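You operate a simulated robot arm through the tools that you are given. There is no shell and no other tool. Be economical: measure what you need, move in short steps, check, and stop when the job is done.

Carry out the task below with a simulated robot arm. There is one attempt and no reset: what you move stays moved.

JOB
Take the blue vase from the top of the serving table and leave it on the small plate there.
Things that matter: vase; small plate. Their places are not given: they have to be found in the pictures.

The check looks at the end state, three seconds after you hand in, the way a careful person would. Anything else that was tipped, shoved, dropped, spilled or broken makes it a failure.

ROBOT AND FRAMES
A 7-joint arm with a two-finger parallel gripper, fixed in place. Base frame: the origin is at the foot of the arm, x ahead of it, y to its left, z up. Lengths are in m, angles in rad, forces in N, time in s.
Its first joint turns from -2.897 to 2.897 rad. Payload 4.4 kg.
The TCP is the grasp point between the finger pads, 0.023 m short of the fingertips. In the tool frame z runs along the fingers and y along their closing line. The gripper opens to 0.094 m. The fingers are 0.038 m wide and 0.01 m thick; the gripper's body (0.054 by 0.096 m) begins 0.039 m behind the TCP.
Orientation is that of the tool frame in the base frame, as a unit quaternion [w, x, y, z]. With the fingers straight down and closing along the base's y, the tool's x points along the base's -x, its y along +y and its z along -z.

CONTROLS
- The arm moves only by the tool apply_moves. Its argument "steps" is a list that holds one entry, the list of rows, each a list of 6 numbers: the shift along the tool's x, y, z in m, then the turn, a rotation vector about the tool's x, y, z in rad. In form: [[[tx, ty, tz, ax, ay, az], ...]]. A call has 1 to 8 rows; each row shifts and turns the commanded pose from where the row before left it, along the tool's axes as they then stand. "gripper" is the opening, from 0 (shut) to 1 (fully open), set as the call begins (left out, the last holds). A row lasts 0.2 s, in which the tool goes at most 0.05 m and 0.15 rad; a call with a longer step from one row to the next is refused whole, and so is a gripper value outside its range. Where a pose cannot be reached the arm comes as near as it can. A force on the tool above 40 N (or 10 N above the force at the start of the call, whichever is more), or a blocked arm, ends the call early, and 0.2 s more pass. The fingers move at their own pace (about 0.072 m/s each) and stop on an object; they squeeze with about 26 N. The grip force told is the motor's: it shows also when the fingers shut on nothing. Time passes only in rows, and 0.2 s behind the last, so rows that do not move let the fingers close. It gives the time, the measured TCP pose, the force on the tool (base axes), the opening and the grip force at its end, in the units of the frame above (readings bear some noise).
- Cameras (640 x 400 px; columns grow to the right, rows downward): "scene" is fixed at [0.4041, 0.6583, 1.3338]; the picture's right is [-0.94, -0.35, 0.00], its down [-0.20, 0.54, -0.81] and it looks along [0.28, -0.76, -0.58] (base axes); focal length 319 px, centre (320, 200). "wrist" rides on the gripper at [0.086, 0.016, -0.074] in the tool frame; the picture's right is [-0.18, 0.98, 0.00], its down [-0.58, -0.11, -0.81] and it looks along [-0.79, -0.15, 0.59] (tool axes); focal length 243 px, centre (320, 200).
- get_image(camera): a new picture of that camera. It takes no simulated time.
- locate(camera, pixels): for up to 12 pixels [column, row] of the newest picture of that camera ("zoom" is the newest enlarged one), the place [x, y, z] in the base frame of the surface seen there, good to about 0.003 m, but the place of the scene camera against the robot may be out by one fixed shift of up to 0.012 m in any direction. It takes no simulated time.
- enlarge(camera, box): a new picture of the part [left, top, right, bottom] of that camera's present view, enlarged. It takes no simulated time.
- sign_off(): hands the job in; it is judged then, once.

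Go step by step. Measure first, check grasps and placings, and put right what went wrong. The budget is 60 turns and 30 pictures, counting those below and the enlarged ones. Unless the task says otherwise, let go and move clear before handing in, and close with one line.

The tools are called after "Emit:" as a command line: name --argument value ..., lists and objects as JSON in quotes. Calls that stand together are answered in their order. apply_moves: Moves the arm, as the interface text tells. Its arguments: {"type":"object","properties":{"steps":{"type":"array"},"gripper":{"type":"number"}},"required":["steps"]} The other tools are called the same way: get_image (camera) takes a picture; locate (camera, pixels) gives the place of the surface under pixels of a picture; enlarge (camera, box) takes an enlarged picture of a part of a camera's view; sign_off () hands the job in.

At the start:

```text
t: 0.0
eef_pos: [0.6948, 0.2598, 1.002]
orientation: [0.0, -0.001, 1.0, 0.0]
contact_force: [-0.7, -0.3, 0.1]
opening: 0.094
grasp_force: 0.2
```

scene: 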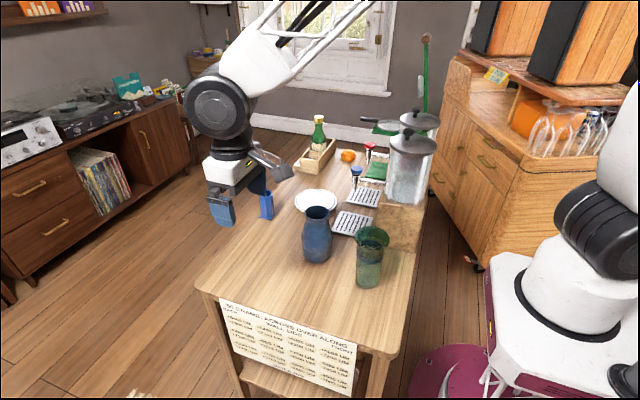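
wrist: 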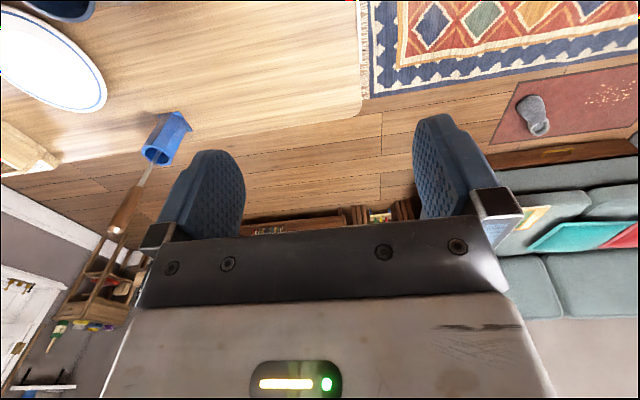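

The scene shows the blue vase near (317,235), the plate near (317,200) just behind it, and a green glass at (370,258). I'll enlarge that area to measure it.

Emit:
enlarge --camera "scene" --box '[240, 140, 440, 300]'

Emit:
locate --camera "scene" --pixels '[[317, 212], [317, 240], [317, 262], [304, 240], [330, 240], [317, 197], [296, 200], [337, 200], [317, 190], [370, 235], [370, 285], [280, 240]]'

```text
2.50 times, centred on (340, 220) of scene
```

zoom: 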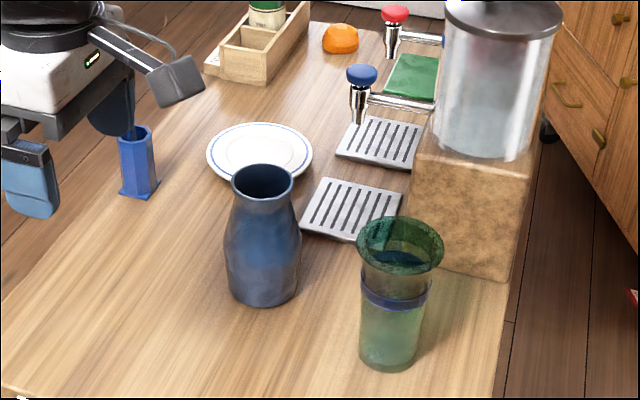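

```text
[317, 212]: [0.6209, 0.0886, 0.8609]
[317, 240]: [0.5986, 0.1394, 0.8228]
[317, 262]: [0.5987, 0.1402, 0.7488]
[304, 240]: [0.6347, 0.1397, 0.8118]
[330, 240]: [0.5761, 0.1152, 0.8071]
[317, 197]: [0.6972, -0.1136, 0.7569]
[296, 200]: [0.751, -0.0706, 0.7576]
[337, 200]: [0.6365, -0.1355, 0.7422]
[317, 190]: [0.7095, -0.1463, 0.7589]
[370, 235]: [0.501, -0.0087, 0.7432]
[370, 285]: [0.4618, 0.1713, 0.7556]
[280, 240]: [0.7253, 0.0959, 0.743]
```

The vase rim in the zoom spans columns 232–294, and the plate spans 206–313. I'll measure the rims of both.

Emit:
locate --camera "zoom" --pixels '[[234, 180], [292, 180], [263, 198], [263, 167], [226, 250], [299, 250], [262, 250], [208, 152], [311, 153], [259, 125], [262, 152], [245, 210]]'

Emit:
locate --camera "zoom" --pixels '[[238, 178], [288, 178], [262, 200], [262, 215], [262, 230], [262, 270], [262, 300], [138, 128], [138, 192], [358, 75], [265, 50], [228, 181]]'

```text
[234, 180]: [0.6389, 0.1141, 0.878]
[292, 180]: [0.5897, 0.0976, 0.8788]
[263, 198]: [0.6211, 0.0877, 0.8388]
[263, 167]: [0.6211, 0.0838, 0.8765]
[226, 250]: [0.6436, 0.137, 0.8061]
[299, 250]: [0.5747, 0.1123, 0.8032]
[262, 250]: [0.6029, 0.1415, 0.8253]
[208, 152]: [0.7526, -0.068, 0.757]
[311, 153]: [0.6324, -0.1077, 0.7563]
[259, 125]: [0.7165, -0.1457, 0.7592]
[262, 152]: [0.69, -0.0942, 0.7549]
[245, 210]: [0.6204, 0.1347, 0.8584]
```

```text
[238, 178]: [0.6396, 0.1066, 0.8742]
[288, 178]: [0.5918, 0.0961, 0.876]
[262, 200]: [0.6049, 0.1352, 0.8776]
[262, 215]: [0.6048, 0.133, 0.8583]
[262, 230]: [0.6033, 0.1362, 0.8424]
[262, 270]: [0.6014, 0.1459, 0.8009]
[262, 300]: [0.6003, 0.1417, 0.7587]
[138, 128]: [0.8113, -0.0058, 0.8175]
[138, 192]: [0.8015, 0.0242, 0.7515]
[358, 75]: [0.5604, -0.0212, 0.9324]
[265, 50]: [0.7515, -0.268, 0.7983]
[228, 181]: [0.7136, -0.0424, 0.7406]
```

The vase stands near (0.614, 0.111) with its rim at z 0.878. The plate centre is near (0.693, -0.089). I'll look closely at the vase profile and measure the dispenser's height.

Emit:
enlarge --camera "scene" --box '[280, 190, 360, 270]'

Emit:
locate --camera "scene" --pixels '[[410, 140], [420, 110], [390, 175], [400, 220], [356, 170], [356, 182], [370, 147], [345, 222], [380, 125], [349, 155], [440, 118], [385, 146]]'

```text
5.00 times, centred on (320, 230) of scene
```

zoom: 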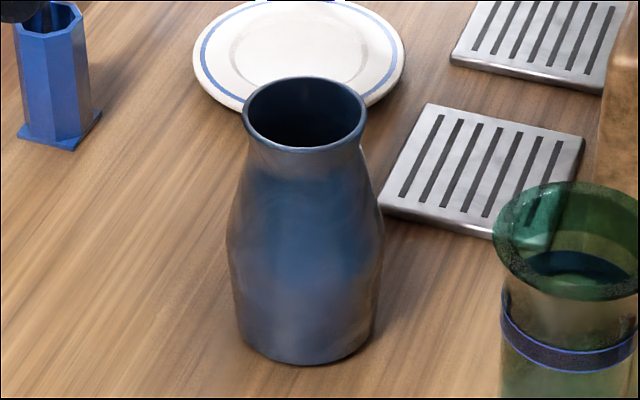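

```text
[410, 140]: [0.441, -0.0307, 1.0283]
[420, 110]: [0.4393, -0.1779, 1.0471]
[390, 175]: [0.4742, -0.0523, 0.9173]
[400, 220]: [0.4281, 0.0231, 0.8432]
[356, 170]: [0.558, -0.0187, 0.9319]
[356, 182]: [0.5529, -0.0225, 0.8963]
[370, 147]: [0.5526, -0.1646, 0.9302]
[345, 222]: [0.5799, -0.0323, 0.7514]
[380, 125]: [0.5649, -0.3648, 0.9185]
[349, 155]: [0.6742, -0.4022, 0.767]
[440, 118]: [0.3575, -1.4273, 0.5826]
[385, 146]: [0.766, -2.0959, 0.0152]
```

The neck widens downwards to a body about 0.073 m across, so I'll use a top-down grip over the shoulder. First I'll move above and slightly short of the vase, and check its place with the wrist camera, which isn't affected by the scene shift.

Emit:
apply_moves --steps '[[[0.024, -0.03, 0, 0, 0, 0], [0.024, -0.03, 0, 0, 0, 0], [0.024, -0.03, 0, 0, 0, 0], [0.024, -0.03, 0, 0, 0, 0], [0.024, -0.03, 0, 0, 0, 0], [0, 0, 0, 0, 0, 0]]]' --gripper 1

Emit:
get_image --camera "wrist"

Emit:
get_image --camera "scene"

```text
t: 1.4
eef_pos: [0.5737, 0.1082, 1.0009]
orientation: [0.0, -0.001, 1.0, 0.0]
contact_force: [-0.3, -0.2, 0.4]
opening: 0.0942
grasp_force: 0.0
```

```text
25 pictures are left
```

wrist: 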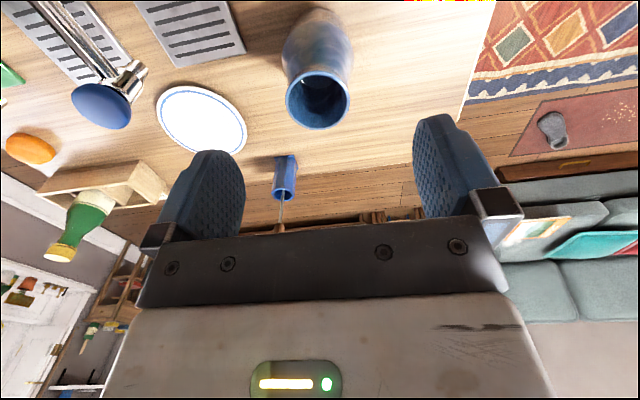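

```text
24 pictures are left
```

scene: 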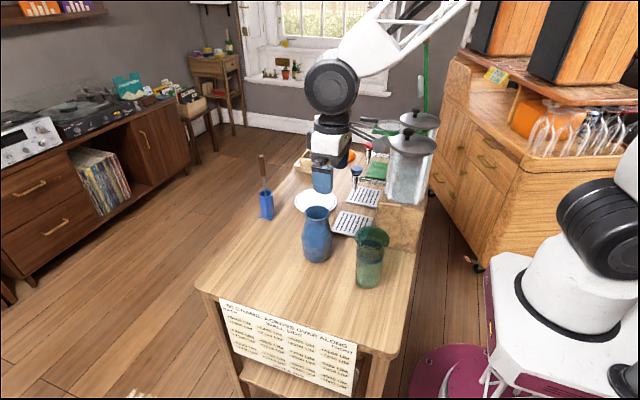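

The wrist view shows the vase rim at columns 286–349, rows 70–131, and the plate at (201,120). I'll locate both through the wrist camera.

Emit:
locate --camera "wrist" --pixels '[[288, 100], [347, 98], [317, 72], [320, 128], [288, 50], [350, 50], [318, 60], [201, 120], [158, 110], [243, 135], [185, 88], [218, 152]]'

Emit:
locate --camera "wrist" --pixels '[[291, 100], [344, 98], [317, 75], [320, 125], [284, 30], [354, 30], [318, 20], [285, 195], [280, 222], [100, 105], [190, 105], [210, 135]]'

```text
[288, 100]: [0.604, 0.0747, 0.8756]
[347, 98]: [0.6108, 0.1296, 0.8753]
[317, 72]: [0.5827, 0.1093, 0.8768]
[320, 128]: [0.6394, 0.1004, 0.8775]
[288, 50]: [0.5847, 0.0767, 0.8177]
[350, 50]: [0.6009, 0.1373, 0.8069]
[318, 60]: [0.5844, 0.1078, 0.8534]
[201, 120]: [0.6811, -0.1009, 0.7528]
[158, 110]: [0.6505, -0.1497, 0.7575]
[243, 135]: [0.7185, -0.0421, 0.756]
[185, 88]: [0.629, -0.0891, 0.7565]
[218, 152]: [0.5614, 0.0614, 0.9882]
```

```text
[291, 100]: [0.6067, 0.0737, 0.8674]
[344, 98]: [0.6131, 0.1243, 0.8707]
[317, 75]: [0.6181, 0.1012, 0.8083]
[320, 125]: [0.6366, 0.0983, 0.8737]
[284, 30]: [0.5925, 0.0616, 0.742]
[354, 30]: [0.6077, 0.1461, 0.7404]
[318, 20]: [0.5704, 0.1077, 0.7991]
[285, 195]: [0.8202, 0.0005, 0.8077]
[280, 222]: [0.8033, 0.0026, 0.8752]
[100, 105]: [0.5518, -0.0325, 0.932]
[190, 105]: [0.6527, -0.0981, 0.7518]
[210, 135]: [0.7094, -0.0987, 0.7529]
```

The wrist measurements put the vase centre at about (0.611, 0.102), rim top at z 0.877, and the plate centre at about (0.689, -0.097). I'll centre above the vase and go down to TCP z 0.848, which leaves the palm clear of the rim.

Emit:
apply_moves --steps '[[[-0.037, -0.006, 0, 0, 0, 0], [0, 0, 0.04, 0, 0, 0], [0, 0, 0.04, 0, 0, 0], [0, 0, 0.035, 0, 0, 0], [0, 0, 0.025, 0, 0, 0], [0, 0, 0.013, 0, 0, 0], [0, 0, 0, 0, 0, 0]]]'

Emit:
enlarge --camera "scene" --box '[260, 150, 380, 270]'

```text
t: 3.0
eef_pos: [0.6113, 0.1034, 0.8467]
orientation: [-0.001, 0.0, 1.0, -0.001]
contact_force: [-1.4, 0.2, 0.5]
opening: 0.0942
grasp_force: 0.1
```

```text
3.33 times, centred on (320, 210) of scene
```

zoom: 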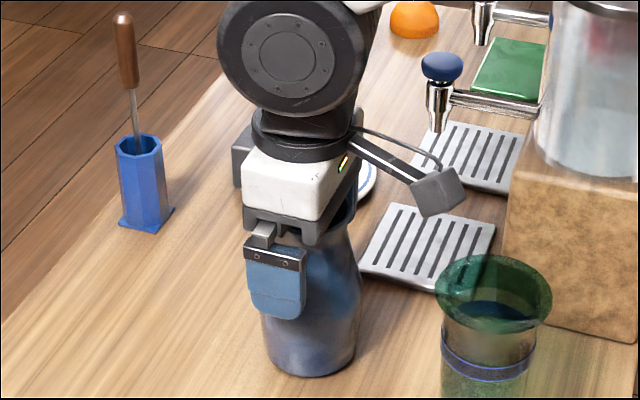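

The fingers straddle the vase shoulder without contact, so I'll close the gripper.

Emit:
apply_moves --steps '[[[0, 0, 0, 0, 0, 0], [0, 0, 0, 0, 0, 0], [0, 0, 0, 0, 0, 0], [0, 0, 0, 0, 0, 0]]]' --gripper 0

```text
t: 4.0
eef_pos: [0.6126, 0.1041, 0.8469]
orientation: [0.0, 0.0, 1.0, 0.0]
contact_force: [0.8, 0.2, 0.5]
opening: 0.0659
grasp_force: 25.7
```

The gripper holds at 0.066 m with 25.7 N, so it is on the shoulder. I'll try a small test lift.

Emit:
apply_moves --steps '[[[0, 0, -0.01, 0, 0, 0], [0, 0, -0.01, 0, 0, 0], [0, 0, 0, 0, 0, 0], [0, 0, 0, 0, 0, 0]]]'

Emit:
enlarge --camera "scene" --box '[260, 150, 380, 270]'

```text
t: 5.0
eef_pos: [0.6123, 0.1046, 0.8681]
orientation: [0.0, 0.001, 1.0, 0.0]
contact_force: [-0.2, -0.2, -2.1]
opening: 0.0662
grasp_force: 25.4
```

```text
3.33 times, centred on (320, 210) of scene
```

zoom: 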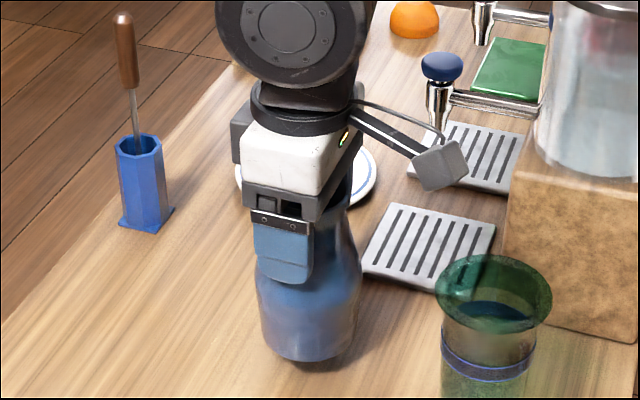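

The vase is off the table (about 2.5 N, opening steady). I'll raise it to TCP z of about 0.94, then shift in x to keep away from the tap.

Emit:
apply_moves --steps '[[[0, 0, -0.025, 0, 0, 0], [0, 0, -0.025, 0, 0, 0], [0, 0, -0.022, 0, 0, 0], [-0.025, 0, 0, 0, 0, 0], [-0.025, 0, 0, 0, 0, 0], [-0.026, 0, 0, 0, 0, 0], [0, 0, 0, 0, 0, 0]]]'

Emit:
get_image --camera "wrist"

```text
t: 6.6
eef_pos: [0.6881, 0.1034, 0.9416]
orientation: [0.0, 0.001, 1.0, 0.001]
contact_force: [-0.5, -0.7, -3.1]
opening: 0.066
grasp_force: 26.2
```

```text
21 pictures are left
```

wrist: 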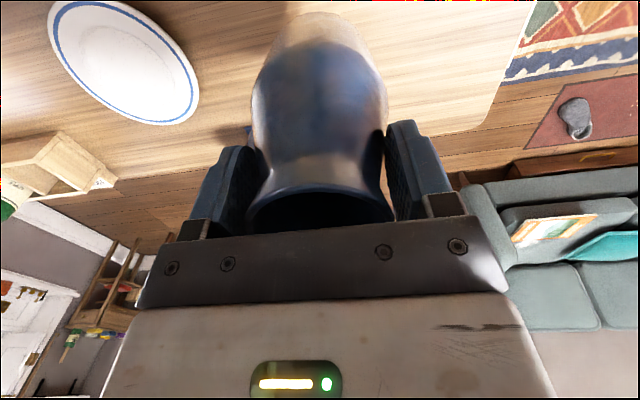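

The vase is held upright. I'll re-measure the plate from here, with its edges at (198,95), (160,123), (50,35) and (100,3).

Emit:
locate --camera "wrist" --pixels '[[197, 95], [160, 122], [51, 30], [105, 3], [155, 25], [80, 80], [122, 62], [186, 60], [110, 108]]'

```text
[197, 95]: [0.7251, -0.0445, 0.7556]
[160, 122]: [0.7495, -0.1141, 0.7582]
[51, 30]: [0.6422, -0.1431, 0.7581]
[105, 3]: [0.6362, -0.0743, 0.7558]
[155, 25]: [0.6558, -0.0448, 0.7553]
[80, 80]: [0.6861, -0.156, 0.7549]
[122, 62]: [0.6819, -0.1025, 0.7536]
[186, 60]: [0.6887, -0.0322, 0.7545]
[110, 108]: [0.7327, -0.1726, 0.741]
```

The plate centre is confirmed at about (0.691, -0.095). I'll carry the vase over in -y, staying high, and check for clearance.

Emit:
apply_moves --steps '[[[-0.003, -0.02, 0, 0, 0, 0], [0, -0.035, 0, 0, 0, 0], [0, -0.035, 0, 0, 0, 0], [0, -0.035, 0, 0, 0, 0], [0, -0.035, 0, 0, 0, 0], [0, -0.025, 0, 0, 0, 0], [0, -0.013, 0, 0, 0, 0], [0, 0, 0, 0, 0, 0]]]'

Emit:
get_image --camera "scene"

Emit:
get_image --camera "wrist"

```text
t: 8.4
eef_pos: [0.69, -0.0935, 0.9412]
orientation: [0.0, 0.0, 1.0, 0.0]
contact_force: [1.5, 0.5, -2.1]
opening: 0.0658
grasp_force: 26.5
```

```text
20 pictures are left
```

scene: 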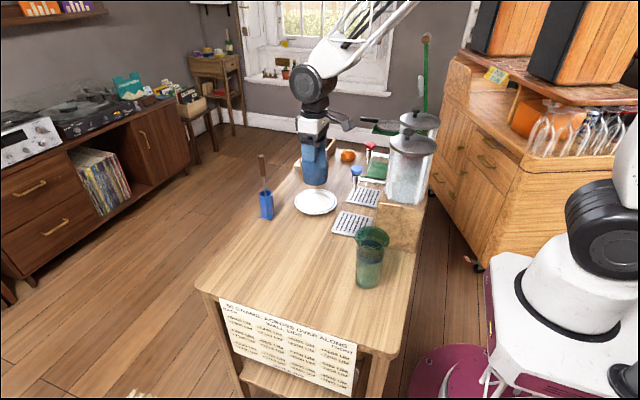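

```text
19 pictures are left
```

wrist: 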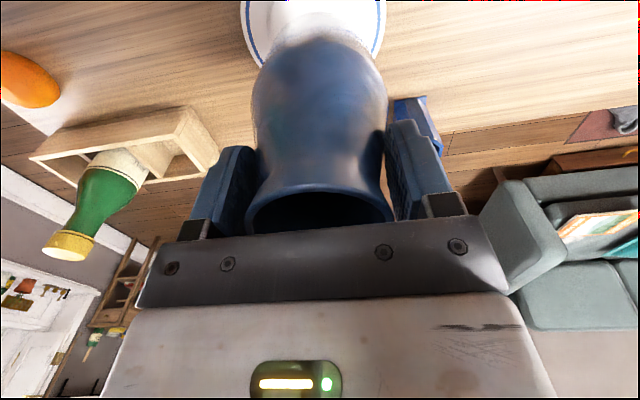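

The vase is over the plate in both views, and the arm is clear of the dispensers. I'll lower it 0.07 m, leaving a gap of about 0.012 m, and check.

Emit:
apply_moves --steps '[[[0, -0.001, 0.025, 0, 0, 0], [0, 0, 0.02, 0, 0, 0], [0, 0, 0.015, 0, 0, 0], [0, 0, 0.01, 0, 0, 0], [0, 0, 0, 0, 0, 0]]]'

Emit:
enlarge --camera "scene" --box '[260, 120, 380, 240]'

```text
t: 9.6
eef_pos: [0.69, -0.0967, 0.8714]
orientation: [-0.001, 0.0, 1.0, 0.001]
contact_force: [-0.4, -0.2, -1.5]
opening: 0.0658
grasp_force: 25.6
```

```text
3.33 times, centred on (320, 180) of scene
```

zoom: 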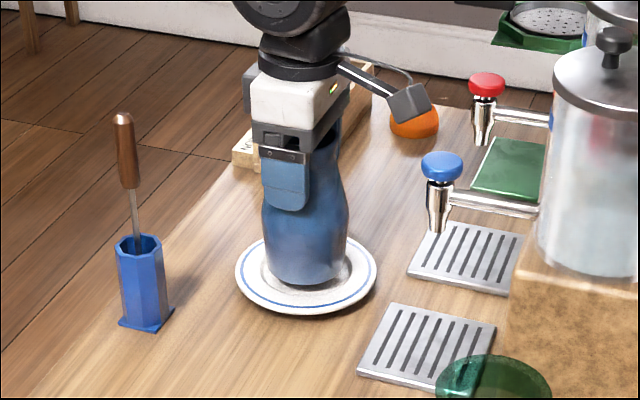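

The vase hovers over the middle of the plate with the tap clear of the wrist camera. I'll lower it in small steps and watch for contact force.

Emit:
apply_moves --steps '[[[0, 0, 0.004, 0, 0, 0], [0, 0, 0.004, 0, 0, 0], [0, 0, 0.003, 0, 0, 0], [0, 0, 0, 0, 0, 0]]]'

```text
t: 10.6
eef_pos: [0.6915, -0.0966, 0.8617]
orientation: [0.002, 0.0, 1.0, 0.0]
contact_force: [5.1, -1.2, 31.9]
opening: 0.0675
grasp_force: 25.8
```

The vase has made contact: 32 N upward at z 0.862. I'll ease up by 2 mm to unload it, then look.

Emit:
apply_moves --steps '[[[0, 0, -0.002, 0, 0, 0], [0, 0, 0, 0, 0, 0]]]'

Emit:
enlarge --camera "scene" --box '[280, 150, 360, 220]'

Emit:
get_image --camera "wrist"

```text
t: 11.2
eef_pos: [0.6901, -0.0949, 0.8605]
orientation: [-0.001, 0.001, 1.0, 0.0]
contact_force: [2.8, -2.2, 9.8]
opening: 0.0673
grasp_force: 25.9
```

```text
5.71 times, centred on (320, 185) of scene
```

zoom: 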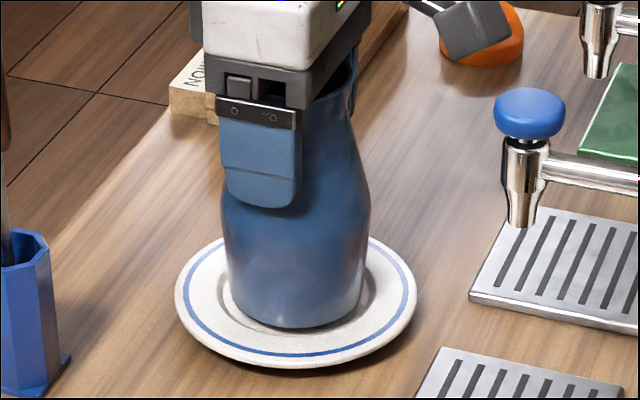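

```text
16 pictures are left
```

wrist: 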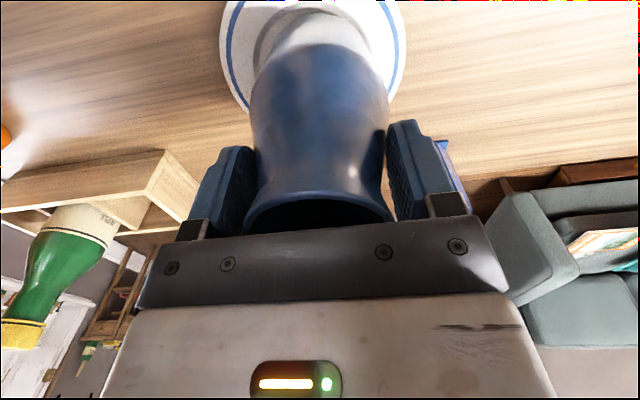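

The vase stands upright and centred in the plate's well, with only a light load left. I'll open the gripper in place.

Emit:
apply_moves --steps '[[[0, 0, -0.001, 0, 0, 0], [0, 0, 0, 0, 0, 0], [0, 0, 0, 0, 0, 0], [0, 0, 0, 0, 0, 0]]]' --gripper 1

Emit:
enlarge --camera "scene" --box '[280, 150, 360, 220]'

```text
t: 12.2
eef_pos: [0.6894, -0.0948, 0.8634]
orientation: [0.0, 0.0, 1.0, 0.0]
contact_force: [-0.3, -0.6, 0.4]
opening: 0.0939
grasp_force: 0.0
```

```text
5.71 times, centred on (320, 185) of scene
```

zoom: 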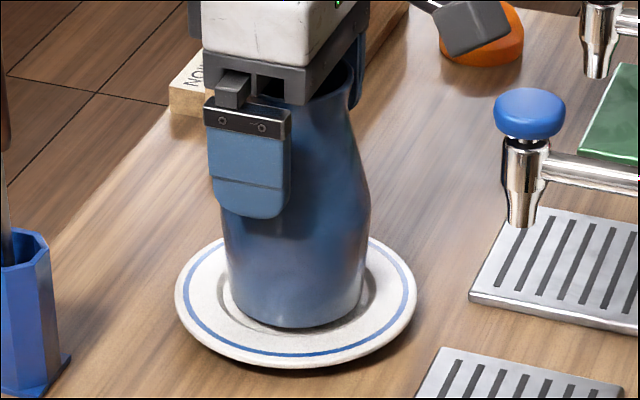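

The fingers are open and the vase stands still. I'll go straight up, clear of everything.

Emit:
apply_moves --steps '[[[0, 0, -0.015, 0, 0, 0], [0, 0, -0.025, 0, 0, 0], [0, 0, -0.04, 0, 0, 0], [0, 0, -0.04, 0, 0, 0], [0, 0, -0.03, 0, 0, 0], [0, 0, 0, 0, 0, 0]]]'

Emit:
get_image --camera "scene"

Emit:
enlarge --camera "scene" --box '[280, 150, 360, 220]'

```text
t: 13.6
eef_pos: [0.69, -0.0952, 1.0137]
orientation: [0.001, 0.0, 1.0, 0.0]
contact_force: [0.1, -0.4, -0.3]
opening: 0.0939
grasp_force: 0.1
```

```text
14 pictures are left
```

scene: 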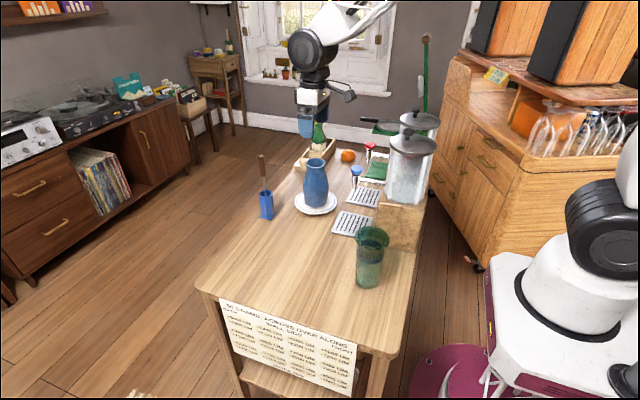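

```text
5.71 times, centred on (320, 185) of scene
```

zoom: 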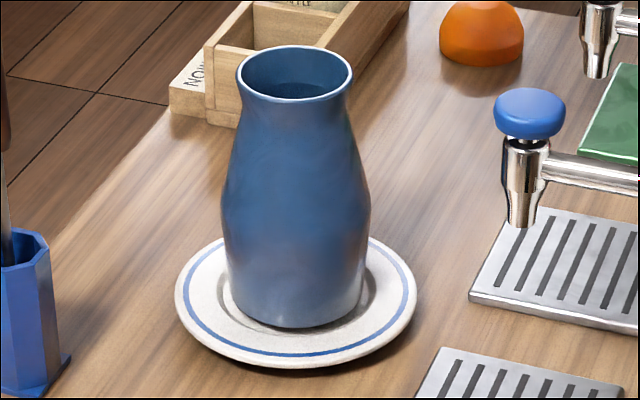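

The vase stands upright in the middle of the plate, nothing else has moved, and the arm is clear, so I'm handing in.

Emit:
sign_off

```text
The job is handed in.
```

The blue vase is upright in the middle of the small plate, the gripper is clear above it, and the last pictures show nothing else disturbed.
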